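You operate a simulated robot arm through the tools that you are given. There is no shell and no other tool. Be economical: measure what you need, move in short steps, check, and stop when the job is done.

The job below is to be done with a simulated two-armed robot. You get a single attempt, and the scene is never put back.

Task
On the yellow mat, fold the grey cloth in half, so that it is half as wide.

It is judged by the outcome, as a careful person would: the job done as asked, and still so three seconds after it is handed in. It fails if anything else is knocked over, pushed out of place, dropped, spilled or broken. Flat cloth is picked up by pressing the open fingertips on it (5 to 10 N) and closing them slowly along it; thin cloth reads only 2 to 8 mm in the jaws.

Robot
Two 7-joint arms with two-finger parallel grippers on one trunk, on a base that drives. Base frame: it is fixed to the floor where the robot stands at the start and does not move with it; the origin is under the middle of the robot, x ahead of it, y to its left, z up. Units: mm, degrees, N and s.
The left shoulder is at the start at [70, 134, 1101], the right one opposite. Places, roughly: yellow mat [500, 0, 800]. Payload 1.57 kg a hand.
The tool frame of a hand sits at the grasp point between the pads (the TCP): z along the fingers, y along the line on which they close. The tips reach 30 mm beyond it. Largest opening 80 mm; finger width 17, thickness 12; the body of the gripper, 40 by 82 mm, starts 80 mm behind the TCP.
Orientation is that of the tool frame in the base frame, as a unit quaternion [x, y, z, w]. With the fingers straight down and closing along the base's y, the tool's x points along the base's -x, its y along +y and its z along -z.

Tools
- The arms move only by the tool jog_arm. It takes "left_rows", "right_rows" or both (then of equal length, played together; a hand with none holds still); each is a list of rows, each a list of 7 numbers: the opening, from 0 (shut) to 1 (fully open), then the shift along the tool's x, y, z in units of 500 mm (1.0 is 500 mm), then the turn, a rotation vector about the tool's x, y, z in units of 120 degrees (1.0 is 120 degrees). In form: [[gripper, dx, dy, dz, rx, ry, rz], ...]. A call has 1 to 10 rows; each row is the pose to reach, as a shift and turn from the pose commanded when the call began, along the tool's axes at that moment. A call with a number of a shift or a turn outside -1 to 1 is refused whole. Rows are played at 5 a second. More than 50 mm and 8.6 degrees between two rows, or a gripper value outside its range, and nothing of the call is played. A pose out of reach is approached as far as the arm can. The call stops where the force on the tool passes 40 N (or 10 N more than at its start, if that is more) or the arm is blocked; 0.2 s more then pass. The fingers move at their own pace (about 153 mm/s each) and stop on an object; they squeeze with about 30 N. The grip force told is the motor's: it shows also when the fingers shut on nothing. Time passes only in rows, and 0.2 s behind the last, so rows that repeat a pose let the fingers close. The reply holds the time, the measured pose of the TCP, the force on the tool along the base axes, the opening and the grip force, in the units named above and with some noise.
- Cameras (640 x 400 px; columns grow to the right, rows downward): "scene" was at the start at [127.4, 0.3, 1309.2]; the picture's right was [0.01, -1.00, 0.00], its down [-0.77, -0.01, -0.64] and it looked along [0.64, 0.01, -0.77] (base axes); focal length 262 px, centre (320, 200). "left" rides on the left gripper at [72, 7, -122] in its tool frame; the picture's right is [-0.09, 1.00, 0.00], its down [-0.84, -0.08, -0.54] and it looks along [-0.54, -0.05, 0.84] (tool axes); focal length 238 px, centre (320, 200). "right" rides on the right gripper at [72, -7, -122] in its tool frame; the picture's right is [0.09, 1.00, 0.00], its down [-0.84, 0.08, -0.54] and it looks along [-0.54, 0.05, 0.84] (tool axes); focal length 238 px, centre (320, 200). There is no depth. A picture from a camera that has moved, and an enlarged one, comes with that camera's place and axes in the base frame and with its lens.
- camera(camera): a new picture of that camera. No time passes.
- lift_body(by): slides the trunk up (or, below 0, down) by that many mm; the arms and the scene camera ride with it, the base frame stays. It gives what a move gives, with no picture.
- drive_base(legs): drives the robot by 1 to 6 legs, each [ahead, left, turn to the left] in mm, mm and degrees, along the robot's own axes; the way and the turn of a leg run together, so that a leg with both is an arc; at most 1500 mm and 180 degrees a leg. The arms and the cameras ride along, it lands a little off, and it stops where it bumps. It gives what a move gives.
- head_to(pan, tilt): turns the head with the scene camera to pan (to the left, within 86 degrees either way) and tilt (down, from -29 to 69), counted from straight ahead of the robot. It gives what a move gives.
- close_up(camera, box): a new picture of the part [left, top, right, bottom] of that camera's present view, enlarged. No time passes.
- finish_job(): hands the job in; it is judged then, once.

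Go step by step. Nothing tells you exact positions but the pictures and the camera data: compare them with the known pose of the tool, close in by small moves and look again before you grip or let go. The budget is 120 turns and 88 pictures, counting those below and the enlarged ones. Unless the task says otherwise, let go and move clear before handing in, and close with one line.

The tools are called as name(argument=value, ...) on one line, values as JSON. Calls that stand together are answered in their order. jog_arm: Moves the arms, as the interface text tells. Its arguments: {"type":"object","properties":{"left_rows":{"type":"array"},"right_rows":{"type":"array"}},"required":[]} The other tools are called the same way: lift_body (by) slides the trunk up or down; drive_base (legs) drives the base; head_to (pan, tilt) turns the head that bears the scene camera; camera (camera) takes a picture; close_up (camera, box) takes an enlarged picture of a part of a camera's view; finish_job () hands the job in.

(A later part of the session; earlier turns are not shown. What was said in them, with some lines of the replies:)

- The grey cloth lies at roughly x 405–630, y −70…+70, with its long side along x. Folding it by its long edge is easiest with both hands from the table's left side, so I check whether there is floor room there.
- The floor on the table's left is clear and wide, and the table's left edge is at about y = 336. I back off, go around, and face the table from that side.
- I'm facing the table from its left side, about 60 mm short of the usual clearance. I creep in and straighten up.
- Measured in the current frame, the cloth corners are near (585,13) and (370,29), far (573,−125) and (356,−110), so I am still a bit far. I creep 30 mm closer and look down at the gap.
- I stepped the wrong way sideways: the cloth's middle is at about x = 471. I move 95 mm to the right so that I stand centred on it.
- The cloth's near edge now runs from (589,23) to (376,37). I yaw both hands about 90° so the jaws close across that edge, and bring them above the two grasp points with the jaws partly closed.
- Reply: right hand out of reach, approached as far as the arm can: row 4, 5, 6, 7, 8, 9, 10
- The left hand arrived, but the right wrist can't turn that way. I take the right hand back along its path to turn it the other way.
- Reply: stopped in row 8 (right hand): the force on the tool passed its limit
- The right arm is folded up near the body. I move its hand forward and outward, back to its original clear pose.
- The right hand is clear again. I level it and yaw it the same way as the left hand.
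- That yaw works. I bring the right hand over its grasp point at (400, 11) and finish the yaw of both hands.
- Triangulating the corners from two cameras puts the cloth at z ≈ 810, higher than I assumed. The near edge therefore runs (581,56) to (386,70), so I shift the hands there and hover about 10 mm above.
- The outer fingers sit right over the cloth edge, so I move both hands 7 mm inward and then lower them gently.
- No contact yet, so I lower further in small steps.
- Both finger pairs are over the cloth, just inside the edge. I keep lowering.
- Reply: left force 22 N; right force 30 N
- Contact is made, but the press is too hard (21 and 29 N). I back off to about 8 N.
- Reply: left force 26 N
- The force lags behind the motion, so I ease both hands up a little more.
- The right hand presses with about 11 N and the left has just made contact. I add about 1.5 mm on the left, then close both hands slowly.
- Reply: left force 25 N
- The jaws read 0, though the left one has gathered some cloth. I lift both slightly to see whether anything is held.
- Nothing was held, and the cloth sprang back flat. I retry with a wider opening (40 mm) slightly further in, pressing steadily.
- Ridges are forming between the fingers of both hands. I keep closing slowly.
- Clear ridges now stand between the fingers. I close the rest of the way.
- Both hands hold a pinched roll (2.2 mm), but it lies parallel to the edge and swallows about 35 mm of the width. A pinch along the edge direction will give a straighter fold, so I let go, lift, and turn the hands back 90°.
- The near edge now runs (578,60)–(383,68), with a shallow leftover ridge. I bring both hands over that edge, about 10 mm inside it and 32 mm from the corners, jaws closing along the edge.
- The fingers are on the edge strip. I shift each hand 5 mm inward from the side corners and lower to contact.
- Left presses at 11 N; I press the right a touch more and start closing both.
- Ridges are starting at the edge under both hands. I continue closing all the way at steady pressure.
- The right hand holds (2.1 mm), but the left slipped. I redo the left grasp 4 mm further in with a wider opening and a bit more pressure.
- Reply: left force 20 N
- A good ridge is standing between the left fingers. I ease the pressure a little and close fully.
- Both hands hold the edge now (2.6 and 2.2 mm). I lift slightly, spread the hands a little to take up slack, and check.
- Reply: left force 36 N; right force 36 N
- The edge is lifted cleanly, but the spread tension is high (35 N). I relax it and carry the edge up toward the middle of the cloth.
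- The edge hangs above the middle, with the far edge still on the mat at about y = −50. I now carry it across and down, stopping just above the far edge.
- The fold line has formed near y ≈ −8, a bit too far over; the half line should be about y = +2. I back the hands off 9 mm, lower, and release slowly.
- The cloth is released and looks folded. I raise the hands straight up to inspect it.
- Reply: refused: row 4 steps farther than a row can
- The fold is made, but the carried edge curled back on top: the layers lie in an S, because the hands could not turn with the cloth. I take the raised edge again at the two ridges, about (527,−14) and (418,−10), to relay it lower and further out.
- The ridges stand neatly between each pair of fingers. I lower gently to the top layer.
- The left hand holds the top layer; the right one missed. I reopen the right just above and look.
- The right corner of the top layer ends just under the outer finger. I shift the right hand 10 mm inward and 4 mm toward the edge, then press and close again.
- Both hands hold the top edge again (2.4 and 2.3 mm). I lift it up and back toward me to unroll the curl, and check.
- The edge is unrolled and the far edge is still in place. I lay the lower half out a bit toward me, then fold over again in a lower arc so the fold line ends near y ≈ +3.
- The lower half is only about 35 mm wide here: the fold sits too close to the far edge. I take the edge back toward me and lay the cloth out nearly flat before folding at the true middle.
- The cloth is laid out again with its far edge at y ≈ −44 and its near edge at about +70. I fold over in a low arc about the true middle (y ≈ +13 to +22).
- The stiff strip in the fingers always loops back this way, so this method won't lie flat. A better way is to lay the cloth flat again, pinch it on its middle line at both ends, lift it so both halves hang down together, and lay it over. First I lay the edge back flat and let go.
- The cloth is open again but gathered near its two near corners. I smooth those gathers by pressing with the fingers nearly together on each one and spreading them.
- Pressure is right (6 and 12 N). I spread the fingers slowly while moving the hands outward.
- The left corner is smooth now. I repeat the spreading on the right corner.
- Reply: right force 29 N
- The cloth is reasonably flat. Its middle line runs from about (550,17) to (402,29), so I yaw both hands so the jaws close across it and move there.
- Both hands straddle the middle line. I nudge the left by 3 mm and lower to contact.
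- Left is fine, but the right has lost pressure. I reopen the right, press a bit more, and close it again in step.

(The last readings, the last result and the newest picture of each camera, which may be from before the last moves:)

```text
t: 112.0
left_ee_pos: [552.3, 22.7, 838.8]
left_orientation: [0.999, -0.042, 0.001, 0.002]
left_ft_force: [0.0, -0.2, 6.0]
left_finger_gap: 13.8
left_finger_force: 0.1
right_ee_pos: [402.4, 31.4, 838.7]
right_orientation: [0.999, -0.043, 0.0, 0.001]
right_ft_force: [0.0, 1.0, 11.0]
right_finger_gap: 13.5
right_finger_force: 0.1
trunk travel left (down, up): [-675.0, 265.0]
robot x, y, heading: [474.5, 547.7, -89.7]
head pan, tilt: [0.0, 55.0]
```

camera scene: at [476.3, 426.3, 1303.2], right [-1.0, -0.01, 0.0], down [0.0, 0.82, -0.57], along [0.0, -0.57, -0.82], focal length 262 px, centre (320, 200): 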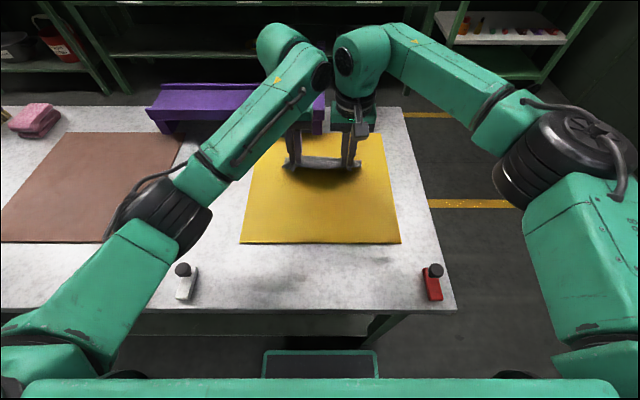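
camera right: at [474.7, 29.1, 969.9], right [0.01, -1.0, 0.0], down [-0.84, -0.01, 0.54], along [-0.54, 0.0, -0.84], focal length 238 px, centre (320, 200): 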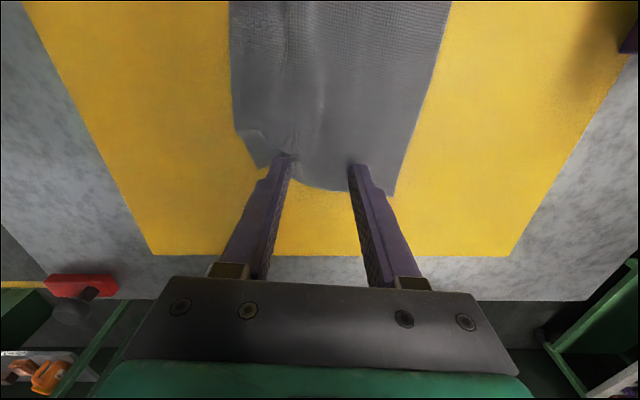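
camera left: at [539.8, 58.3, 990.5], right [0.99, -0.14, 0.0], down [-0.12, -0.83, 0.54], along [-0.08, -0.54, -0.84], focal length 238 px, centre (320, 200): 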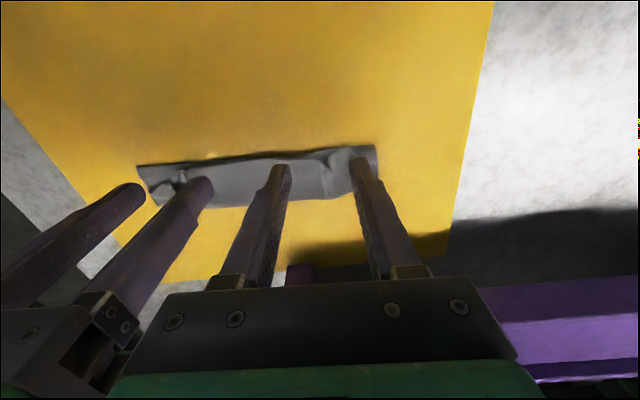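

Pressure is steady on both sides, so I close the last part.

jog_arm(left_rows=[[0.15, 0, 0, 0.001, 0, 0, 0], [0.12, 0, 0, 0.001, 0, 0, 0], [0.09, 0, 0, 0.001, 0, 0, 0], [0.06, 0, 0, 0.001, 0, 0, 0], [0.03, 0, 0, 0.001, 0, 0, 0], [0, 0, 0, 0.001, 0, 0, 0], [0, 0, 0, 0.001, 0, 0, 0], [0, 0, 0, 0.001, 0, 0, 0]], right_rows=[[0.15, 0, 0, 0, 0, 0, 0], [0.12, 0, 0, 0, 0, 0, 0], [0.09, 0, 0, 0, 0, 0, 0], [0.06, 0, 0, 0, 0, 0, 0], [0.03, 0, 0, 0, 0, 0, 0], [0, 0, 0, 0, 0, 0, 0], [0, 0, 0, 0, 0, 0, 0], [0, 0, 0, 0, 0, 0, 0]])

```text
t: 113.8
left_ee_pos: [550.0, 23.4, 838.4]
left_orientation: [0.999, -0.042, 0.0, 0.002]
left_ft_force: [0.5, 3.6, 9.4]
left_finger_gap: 2.0
left_finger_force: 23.1
right_ee_pos: [402.6, 32.3, 838.4]
right_orientation: [0.999, -0.042, -0.001, 0.002]
right_ft_force: [1.1, 0.7, 5.4]
right_finger_gap: 2.7
right_finger_force: 23.8
trunk travel left (down, up): [-675.0, 265.0]
robot x, y, heading: [474.5, 550.5, -89.8]
head pan, tilt: [0.0, 55.0]
```

Both hands hold the middle line (2.0 and 2.7 mm). I lift so both halves hang, with a slight outward spread, and look.

jog_arm(left_rows=[[0, 0, 0, -0.03, 0, 0, 0], [0, 0.004, 0, -0.07, 0, 0, 0], [0, 0.008, 0, -0.11, 0, 0, 0], [0, 0.008, 0, -0.15, 0, 0, 0], [0, 0.008, 0, -0.15, 0, 0, 0], [0, 0.008, 0, -0.15, 0, 0, 0]], right_rows=[[0, 0, 0, -0.03, 0, 0, 0], [0, -0.004, 0, -0.07, 0, 0, 0], [0, -0.008, 0, -0.11, 0, 0, 0], [0, -0.008, 0, -0.15, 0, 0, 0], [0, -0.008, 0, -0.15, 0, 0, 0], [0, -0.008, 0, -0.15, 0, 0, 0]])

close_up(camera="scene", box=[240, 110, 400, 210])

camera(camera="left")

```text
t: 115.2
left_ee_pos: [554.6, 21.1, 910.9]
left_orientation: [0.999, -0.043, 0.0, 0.0]
left_ft_force: [-3.9, -0.1, 0.3]
left_finger_gap: 2.2
left_finger_force: 23.5
right_ee_pos: [400.3, 28.9, 910.7]
right_orientation: [0.999, -0.042, -0.001, -0.001]
right_ft_force: [4.0, -1.3, -0.2]
right_finger_gap: 2.4
right_finger_force: 23.8
trunk travel left (down, up): [-675.0, 265.0]
robot x, y, heading: [470.5, 550.3, -89.6]
head pan, tilt: [0.0, 55.0]
```

```text
4.00 times, centred on (320, 160) of scene
camera zoom: at [476.2, 426.0, 1303.2], right [-1.0, -0.01, 0.0], down [0.0, 0.82, -0.57], along [0.0, -0.57, -0.82], focal length 1047 px, centre (320, 360)
```

zoom: 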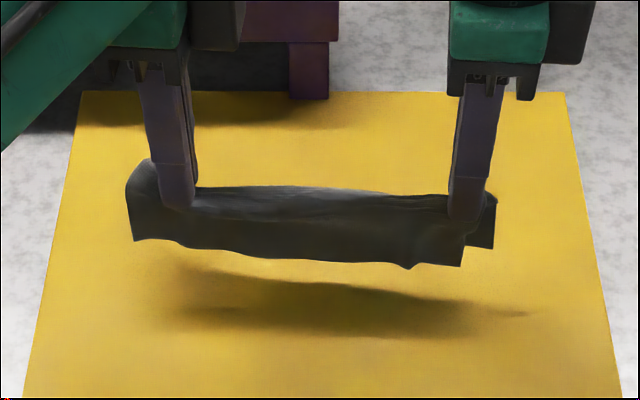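

```text
9 pictures are left
camera left: at [626.5, 8.7, 1032.3], right [-0.18, -0.98, 0.0], down [-0.83, 0.15, 0.54], along [-0.53, 0.1, -0.84], focal length 238 px, centre (320, 200)
```

left: 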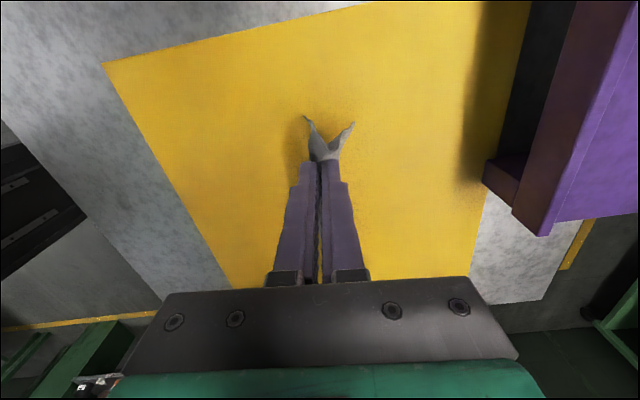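

The cloth now hangs neatly doubled over its middle line. I move the hands away from me, lower until the hanging edges brush the mat, then draw toward me so both layers trail the same way.

jog_arm(left_rows=[[0, 0.004, 0.05, 0, 0, 0, 0], [0, 0.0085, 0.1, 0.02, 0, 0, 0], [0, 0.0085, 0.1, 0.048, 0, 0, 0], [0, 0.0068, 0.08, 0.052, 0, 0, 0], [0, 0.005, 0.06, 0.056, 0, 0, 0], [0, 0.0034, 0.04, 0.06, 0, 0, 0], [0, 0.002, 0.02, 0.066, 0, 0, 0], [0, 0, 0.0, 0.074, 0, 0, 0]], right_rows=[[0, 0.004, 0.05, 0, 0, 0, 0], [0, 0.0085, 0.1, 0.02, 0, 0, 0], [0, 0.0085, 0.1, 0.048, 0, 0, 0], [0, 0.0068, 0.08, 0.052, 0, 0, 0], [0, 0.005, 0.06, 0.056, 0, 0, 0], [0, 0.0034, 0.04, 0.06, 0, 0, 0], [0, 0.002, 0.02, 0.066, 0, 0, 0], [0, 0, 0.0, 0.074, 0, 0, 0]])

camera(camera="left")

```text
t: 117.0
left_ee_pos: [555.7, 20.9, 876.3]
left_orientation: [0.999, -0.043, 0.0, 0.0]
left_ft_force: [-6.9, 0.4, -0.2]
left_finger_gap: 2.0
left_finger_force: 24.0
right_ee_pos: [396.9, 30.2, 873.3]
right_orientation: [0.999, -0.041, -0.001, 0.0]
right_ft_force: [7.4, 0.4, -0.2]
right_finger_gap: 2.3
right_finger_force: 24.2
trunk travel left (down, up): [-675.0, 265.0]
robot x, y, heading: [480.5, 547.7, -89.7]
head pan, tilt: [0.0, 55.0]
```

```text
8 pictures are left
camera left: at [627.3, 9.0, 997.1], right [-0.18, -0.98, 0.0], down [-0.83, 0.15, 0.54], along [-0.53, 0.09, -0.84], focal length 238 px, centre (320, 200)
```

left: 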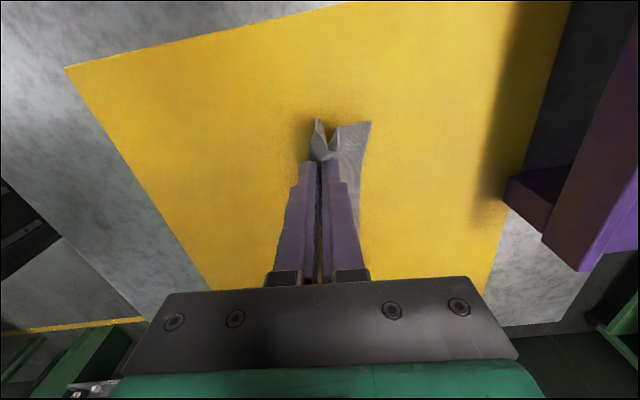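

The far half is trailing properly and the near half hangs straight down. I keep drawing toward me with little descent so it trails too, then look again.

jog_arm(left_rows=[[0, -0.0017, -0.02, 0.004, 0, 0, 0], [0, -0.0034, -0.04, 0.01, 0, 0, 0], [0, -0.005, -0.06, 0.016, 0, 0, 0], [0, -0.0068, -0.08, 0.024, 0, 0, 0], [0, -0.0068, -0.08, 0.024, 0, 0, 0]], right_rows=[[0, -0.0017, -0.02, 0.003, 0, 0, 0], [0, -0.0034, -0.04, 0.008, 0, 0, 0], [0, -0.005, -0.06, 0.013, 0, 0, 0], [0, -0.0068, -0.08, 0.02, 0, 0, 0], [0, -0.0068, -0.08, 0.02, 0, 0, 0]])

camera(camera="left")

close_up(camera="scene", box=[240, 120, 400, 220])

```text
t: 118.2
left_ee_pos: [556.1, 59.7, 862.9]
left_orientation: [0.999, -0.043, 0.0, 0.0]
left_ft_force: [-6.4, -0.1, -0.2]
left_finger_gap: 2.2
left_finger_force: 23.9
right_ee_pos: [397.8, 70.4, 863.3]
right_orientation: [0.999, -0.042, -0.001, 0.0]
right_ft_force: [6.4, 0.3, -0.4]
right_finger_gap: 2.3
right_finger_force: 23.8
trunk travel left (down, up): [-675.0, 265.0]
robot x, y, heading: [471.5, 547.2, -89.7]
head pan, tilt: [0.0, 55.0]
```

```text
7 pictures are left
camera left: at [627.4, 47.3, 984.7], right [-0.18, -0.98, 0.0], down [-0.83, 0.15, 0.54], along [-0.53, 0.1, -0.84], focal length 238 px, centre (320, 200)
```

left: 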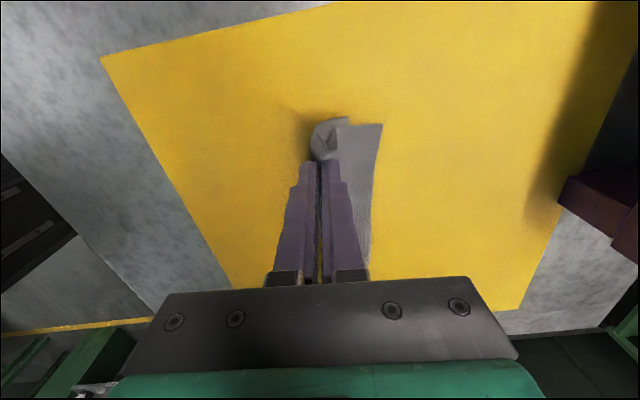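

```text
4.00 times, centred on (320, 170) of scene
camera zoom: at [476.2, 425.7, 1303.2], right [-1.0, -0.01, 0.0], down [0.0, 0.82, -0.57], along [0.0, -0.57, -0.82], focal length 1047 px, centre (320, 320)
```

zoom: 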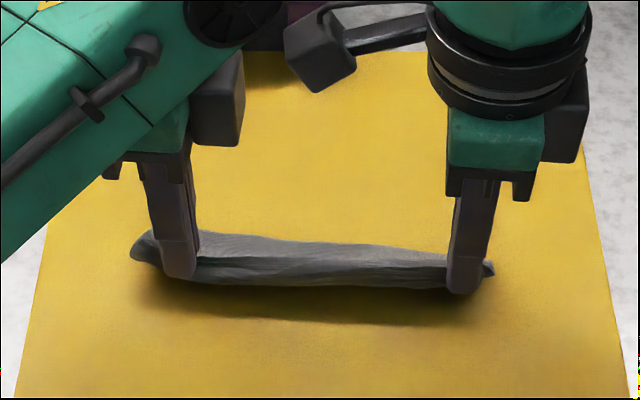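

Both layers now trail away from me. I draw another 40 mm to straighten the lower layer, then settle down.

jog_arm(left_rows=[[0, -0.0017, -0.02, 0, 0, 0, 0], [0, -0.0034, -0.04, 0.002, 0, 0, 0], [0, -0.005, -0.06, 0.004, 0, 0, 0], [0, -0.0068, -0.08, 0.008, 0, 0, 0], [0, -0.0077, -0.09, 0.016, 0, 0, 0], [0, -0.0085, -0.1, 0.026, 0, 0, 0], [0, -0.009, -0.106, 0.034, 0, 0, 0], [0, -0.009, -0.106, 0.034, 0, 0, 0]], right_rows=[[0, -0.0017, -0.02, 0, 0, 0, 0], [0, -0.0034, -0.04, 0.002, 0, 0, 0], [0, -0.005, -0.06, 0.004, 0, 0, 0], [0, -0.0068, -0.08, 0.008, 0, 0, 0], [0, -0.0077, -0.09, 0.016, 0, 0, 0], [0, -0.0085, -0.1, 0.026, 0, 0, 0], [0, -0.009, -0.106, 0.034, 0, 0, 0], [0, -0.009, -0.106, 0.034, 0, 0, 0]])

camera(camera="left")

```text
t: 120.0
left_ee_pos: [553.7, 113.7, 849.7]
left_orientation: [0.999, -0.043, -0.001, 0.0]
left_ft_force: [-6.8, -0.4, 0.0]
left_finger_gap: 2.2
left_finger_force: 24.4
right_ee_pos: [396.0, 121.6, 846.5]
right_orientation: [0.999, -0.043, -0.001, 0.0]
right_ft_force: [7.1, -0.1, -0.1]
right_finger_gap: 2.6
right_finger_force: 23.6
trunk travel left (down, up): [-675.0, 265.0]
robot x, y, heading: [476.1, 549.5, -89.7]
head pan, tilt: [0.0, 55.0]
```

```text
5 pictures are left
camera left: at [626.7, 101.1, 969.3], right [-0.18, -0.98, 0.0], down [-0.83, 0.15, 0.54], along [-0.53, 0.1, -0.84], focal length 238 px, centre (320, 200)
```

left: 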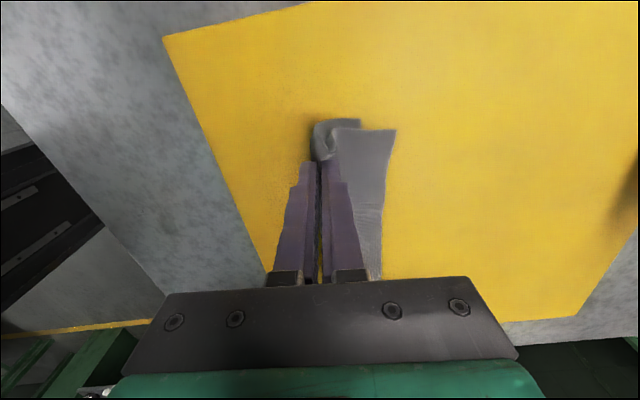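

The lower layer still lags a little at the left end. I drag another 30 mm at this low height to straighten it, then check.

jog_arm(left_rows=[[0, -0.001, -0.012, -0.006, 0, 0, 0], [0, -0.002, -0.024, -0.006, 0, 0, 0], [0, -0.003, -0.036, -0.004, 0, 0, 0], [0, -0.004, -0.048, 0, 0, 0, 0], [0, -0.005, -0.06, 0.006, 0, 0, 0], [0, -0.005, -0.066, 0.01, 0, 0, 0], [0, -0.005, -0.066, 0.01, 0, 0, 0]], right_rows=[[0, -0.001, -0.012, -0.006, 0, 0, 0], [0, -0.002, -0.024, -0.006, 0, 0, 0], [0, -0.003, -0.036, -0.004, 0, 0, 0], [0, -0.004, -0.048, 0, 0, 0, 0], [0, -0.005, -0.06, 0.004, 0, 0, 0], [0, -0.005, -0.066, 0.006, 0, 0, 0], [0, -0.005, -0.066, 0.006, 0, 0, 0]])

close_up(camera="left", box=[240, 80, 440, 205])

```text
t: 121.6
left_ee_pos: [555.1, 147.2, 842.1]
left_orientation: [0.999, -0.042, -0.001, 0.0]
left_ft_force: [-7.6, 0.8, 5.1]
left_finger_gap: 2.1
left_finger_force: 23.5
right_ee_pos: [397.0, 155.6, 843.5]
right_orientation: [0.999, -0.042, -0.001, -0.001]
right_ft_force: [7.6, -0.5, -1.1]
right_finger_gap: 2.5
right_finger_force: 23.7
trunk travel left (down, up): [-675.0, 265.0]
robot x, y, heading: [475.8, 548.9, -89.9]
head pan, tilt: [0.0, 55.0]
```

```text
3.20 times, centred on (340, 142) of left
camera zoom: at [627.6, 135.2, 964.0], right [-0.18, -0.98, 0.0], down [-0.83, 0.15, 0.54], along [-0.53, 0.09, -0.84], focal length 763 px, centre (256, 384)
```

zoom: 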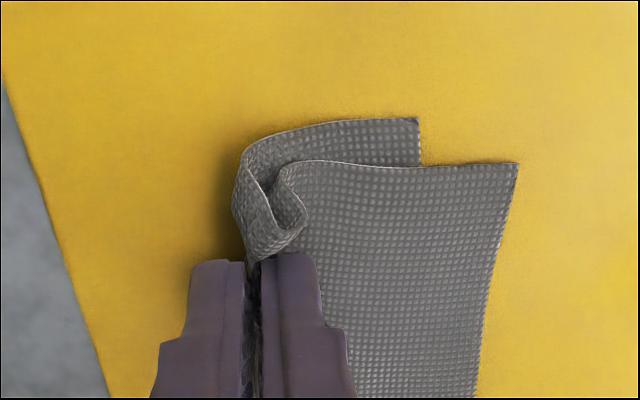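

close_up(camera="scene", box=[230, 150, 410, 262])

```text
3.56 times, centred on (320, 206) of scene
camera zoom: at [476.1, 426.8, 1303.4], right [-1.0, -0.01, 0.0], down [0.0, 0.82, -0.57], along [0.0, -0.57, -0.82], focal length 930 px, centre (320, 179)
```

zoom: 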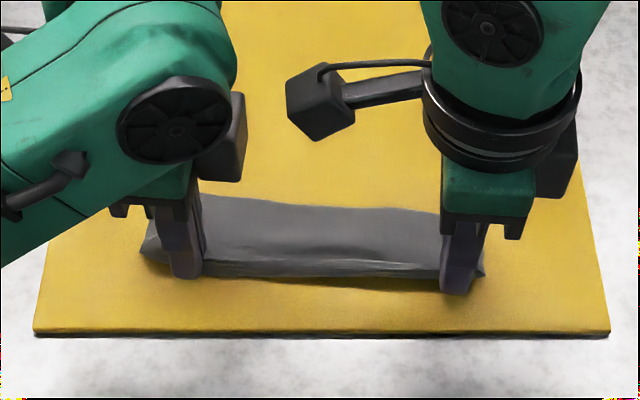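

Both layers lie flat, trailing away from the fold line held in the fingers; at the left end the lower layer is somewhat shorter. I release gently, backing the hands off as the fingers open, and lift clear.

jog_arm(left_rows=[[0, 0, 0, -0.004, 0, 0, 0], [0.05, 0, -0.004, -0.006, 0, 0, 0], [0.1, 0, -0.008, -0.008, 0, 0, 0], [0.15, 0, -0.012, -0.012, 0, 0, 0], [0.2, 0, -0.014, -0.02, 0, 0, 0], [0.25, 0, -0.014, -0.04, 0, 0, 0], [0.25, 0, -0.014, -0.08, 0, 0, 0], [0.25, 0, -0.014, -0.16, 0, 0, 0]], right_rows=[[0, 0, 0, -0.004, 0, 0, 0], [0.05, 0, -0.004, -0.006, 0, 0, 0], [0.1, 0, -0.008, -0.008, 0, 0, 0], [0.15, 0, -0.012, -0.012, 0, 0, 0], [0.2, 0, -0.014, -0.02, 0, 0, 0], [0.25, 0, -0.014, -0.04, 0, 0, 0], [0.25, 0, -0.014, -0.08, 0, 0, 0], [0.25, 0, -0.014, -0.16, 0, 0, 0]])

jog_arm(left_rows=[[0.25, 0.06, 0, -0.04, 0, 0, 0], [0.25, 0.14, 0, -0.08, 0, 0, 0], [0.25, 0.22, 0, -0.1, 0, 0, 0]], right_rows=[[0.25, 0, 0, -0.02, 0, 0, 0], [0.25, 0, 0, -0.03, 0, 0, 0], [0.25, 0, 0, -0.03, 0, 0, 0]])

camera(camera="left")

```text
t: 123.4
left_ee_pos: [555.5, 154.7, 923.4]
left_orientation: [0.999, -0.041, 0.0, 0.0]
left_ft_force: [-0.8, 0.4, -0.6]
left_finger_gap: 20.1
left_finger_force: 0.1
right_ee_pos: [399.8, 165.4, 926.2]
right_orientation: [0.999, -0.043, -0.002, 0.0]
right_ft_force: [0.2, 0.6, 0.3]
right_finger_gap: 20.4
right_finger_force: 0.0
trunk travel left (down, up): [-675.0, 265.0]
robot x, y, heading: [478.8, 547.9, -89.6]
head pan, tilt: [0.0, 55.0]
```

```text
t: 124.2
left_ee_pos: [666.2, 147.7, 973.1]
left_orientation: [0.999, -0.043, -0.001, 0.0]
left_ft_force: [0.2, -0.6, -0.1]
left_finger_gap: 19.9
left_finger_force: 0.1
right_ee_pos: [400.0, 164.9, 941.9]
right_orientation: [0.999, -0.042, -0.001, 0.001]
right_ft_force: [0.2, -0.3, 0.5]
right_finger_gap: 20.2
right_finger_force: 0.0
trunk travel left (down, up): [-675.0, 265.0]
robot x, y, heading: [473.2, 548.5, -89.5]
head pan, tilt: [0.0, 55.0]
```

```text
2 pictures are left
camera left: at [738.9, 136.3, 1094.2], right [-0.18, -0.98, 0.0], down [-0.83, 0.15, 0.54], along [-0.53, 0.1, -0.84], focal length 238 px, centre (320, 200)
```

left: 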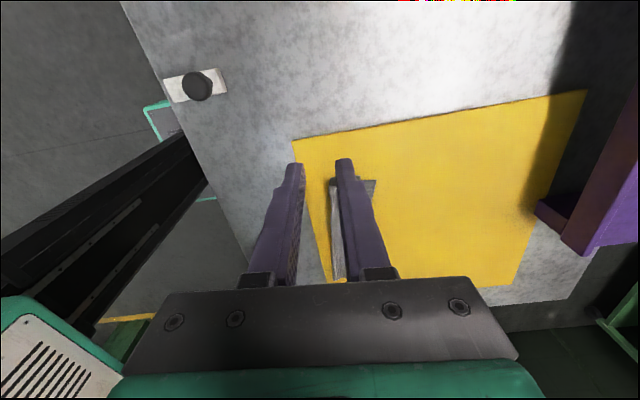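

The hands are clear of the cloth. I move the right hand aside too and take one close view from the head camera.

jog_arm(right_rows=[[0.25, -0.06, 0, -0.03, 0, 0, 0], [0.25, -0.14, 0, -0.06, 0, 0, 0], [0.25, -0.2, 0, -0.08, 0, 0, 0]])

close_up(camera="scene", box=[255, 170, 385, 251])

```text
t: 125.0
left_ee_pos: [664.1, 148.5, 972.8]
left_orientation: [0.999, -0.041, 0.0, 0.001]
left_ft_force: [-0.6, 0.3, 0.5]
left_finger_gap: 20.1
left_finger_force: 0.1
right_ee_pos: [300.0, 172.3, 981.0]
right_orientation: [0.999, -0.041, 0.0, 0.0]
right_ft_force: [0.5, -0.8, 0.1]
right_finger_gap: 19.8
right_finger_force: 0.0
trunk travel left (down, up): [-675.0, 265.0]
robot x, y, heading: [473.3, 545.8, -89.6]
head pan, tilt: [0.0, 55.0]
```

```text
4.92 times, centred on (320, 210) of scene
camera zoom: at [475.5, 426.6, 1303.3], right [-1.0, -0.01, 0.0], down [0.0, 0.82, -0.57], along [0.0, -0.57, -0.82], focal length 1288 px, centre (320, 148)
```

zoom: 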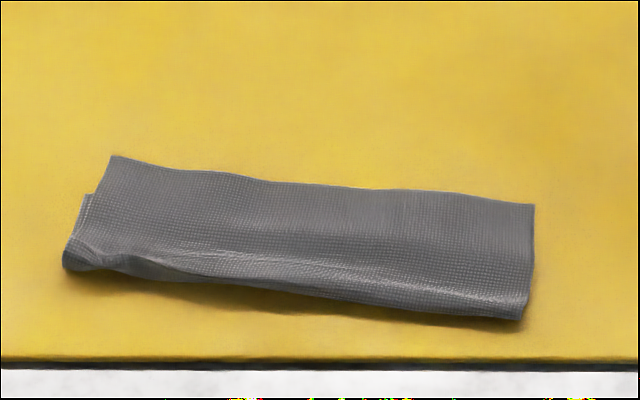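

The cloth now lies neatly doubled on the mat, about 60 mm wide instead of about 126. The fold line is straight and the edges nearly coincide. The hands are open and clear, so I hand it in.

finish_job()

```text
The job is handed in.
```

The grey cloth is folded in half on the yellow mat, about 60 mm wide instead of about 126 mm, and both hands are clear. It lies nearer the mat's left edge than where it started, and at one end the lower layer shows by roughly 10 mm.
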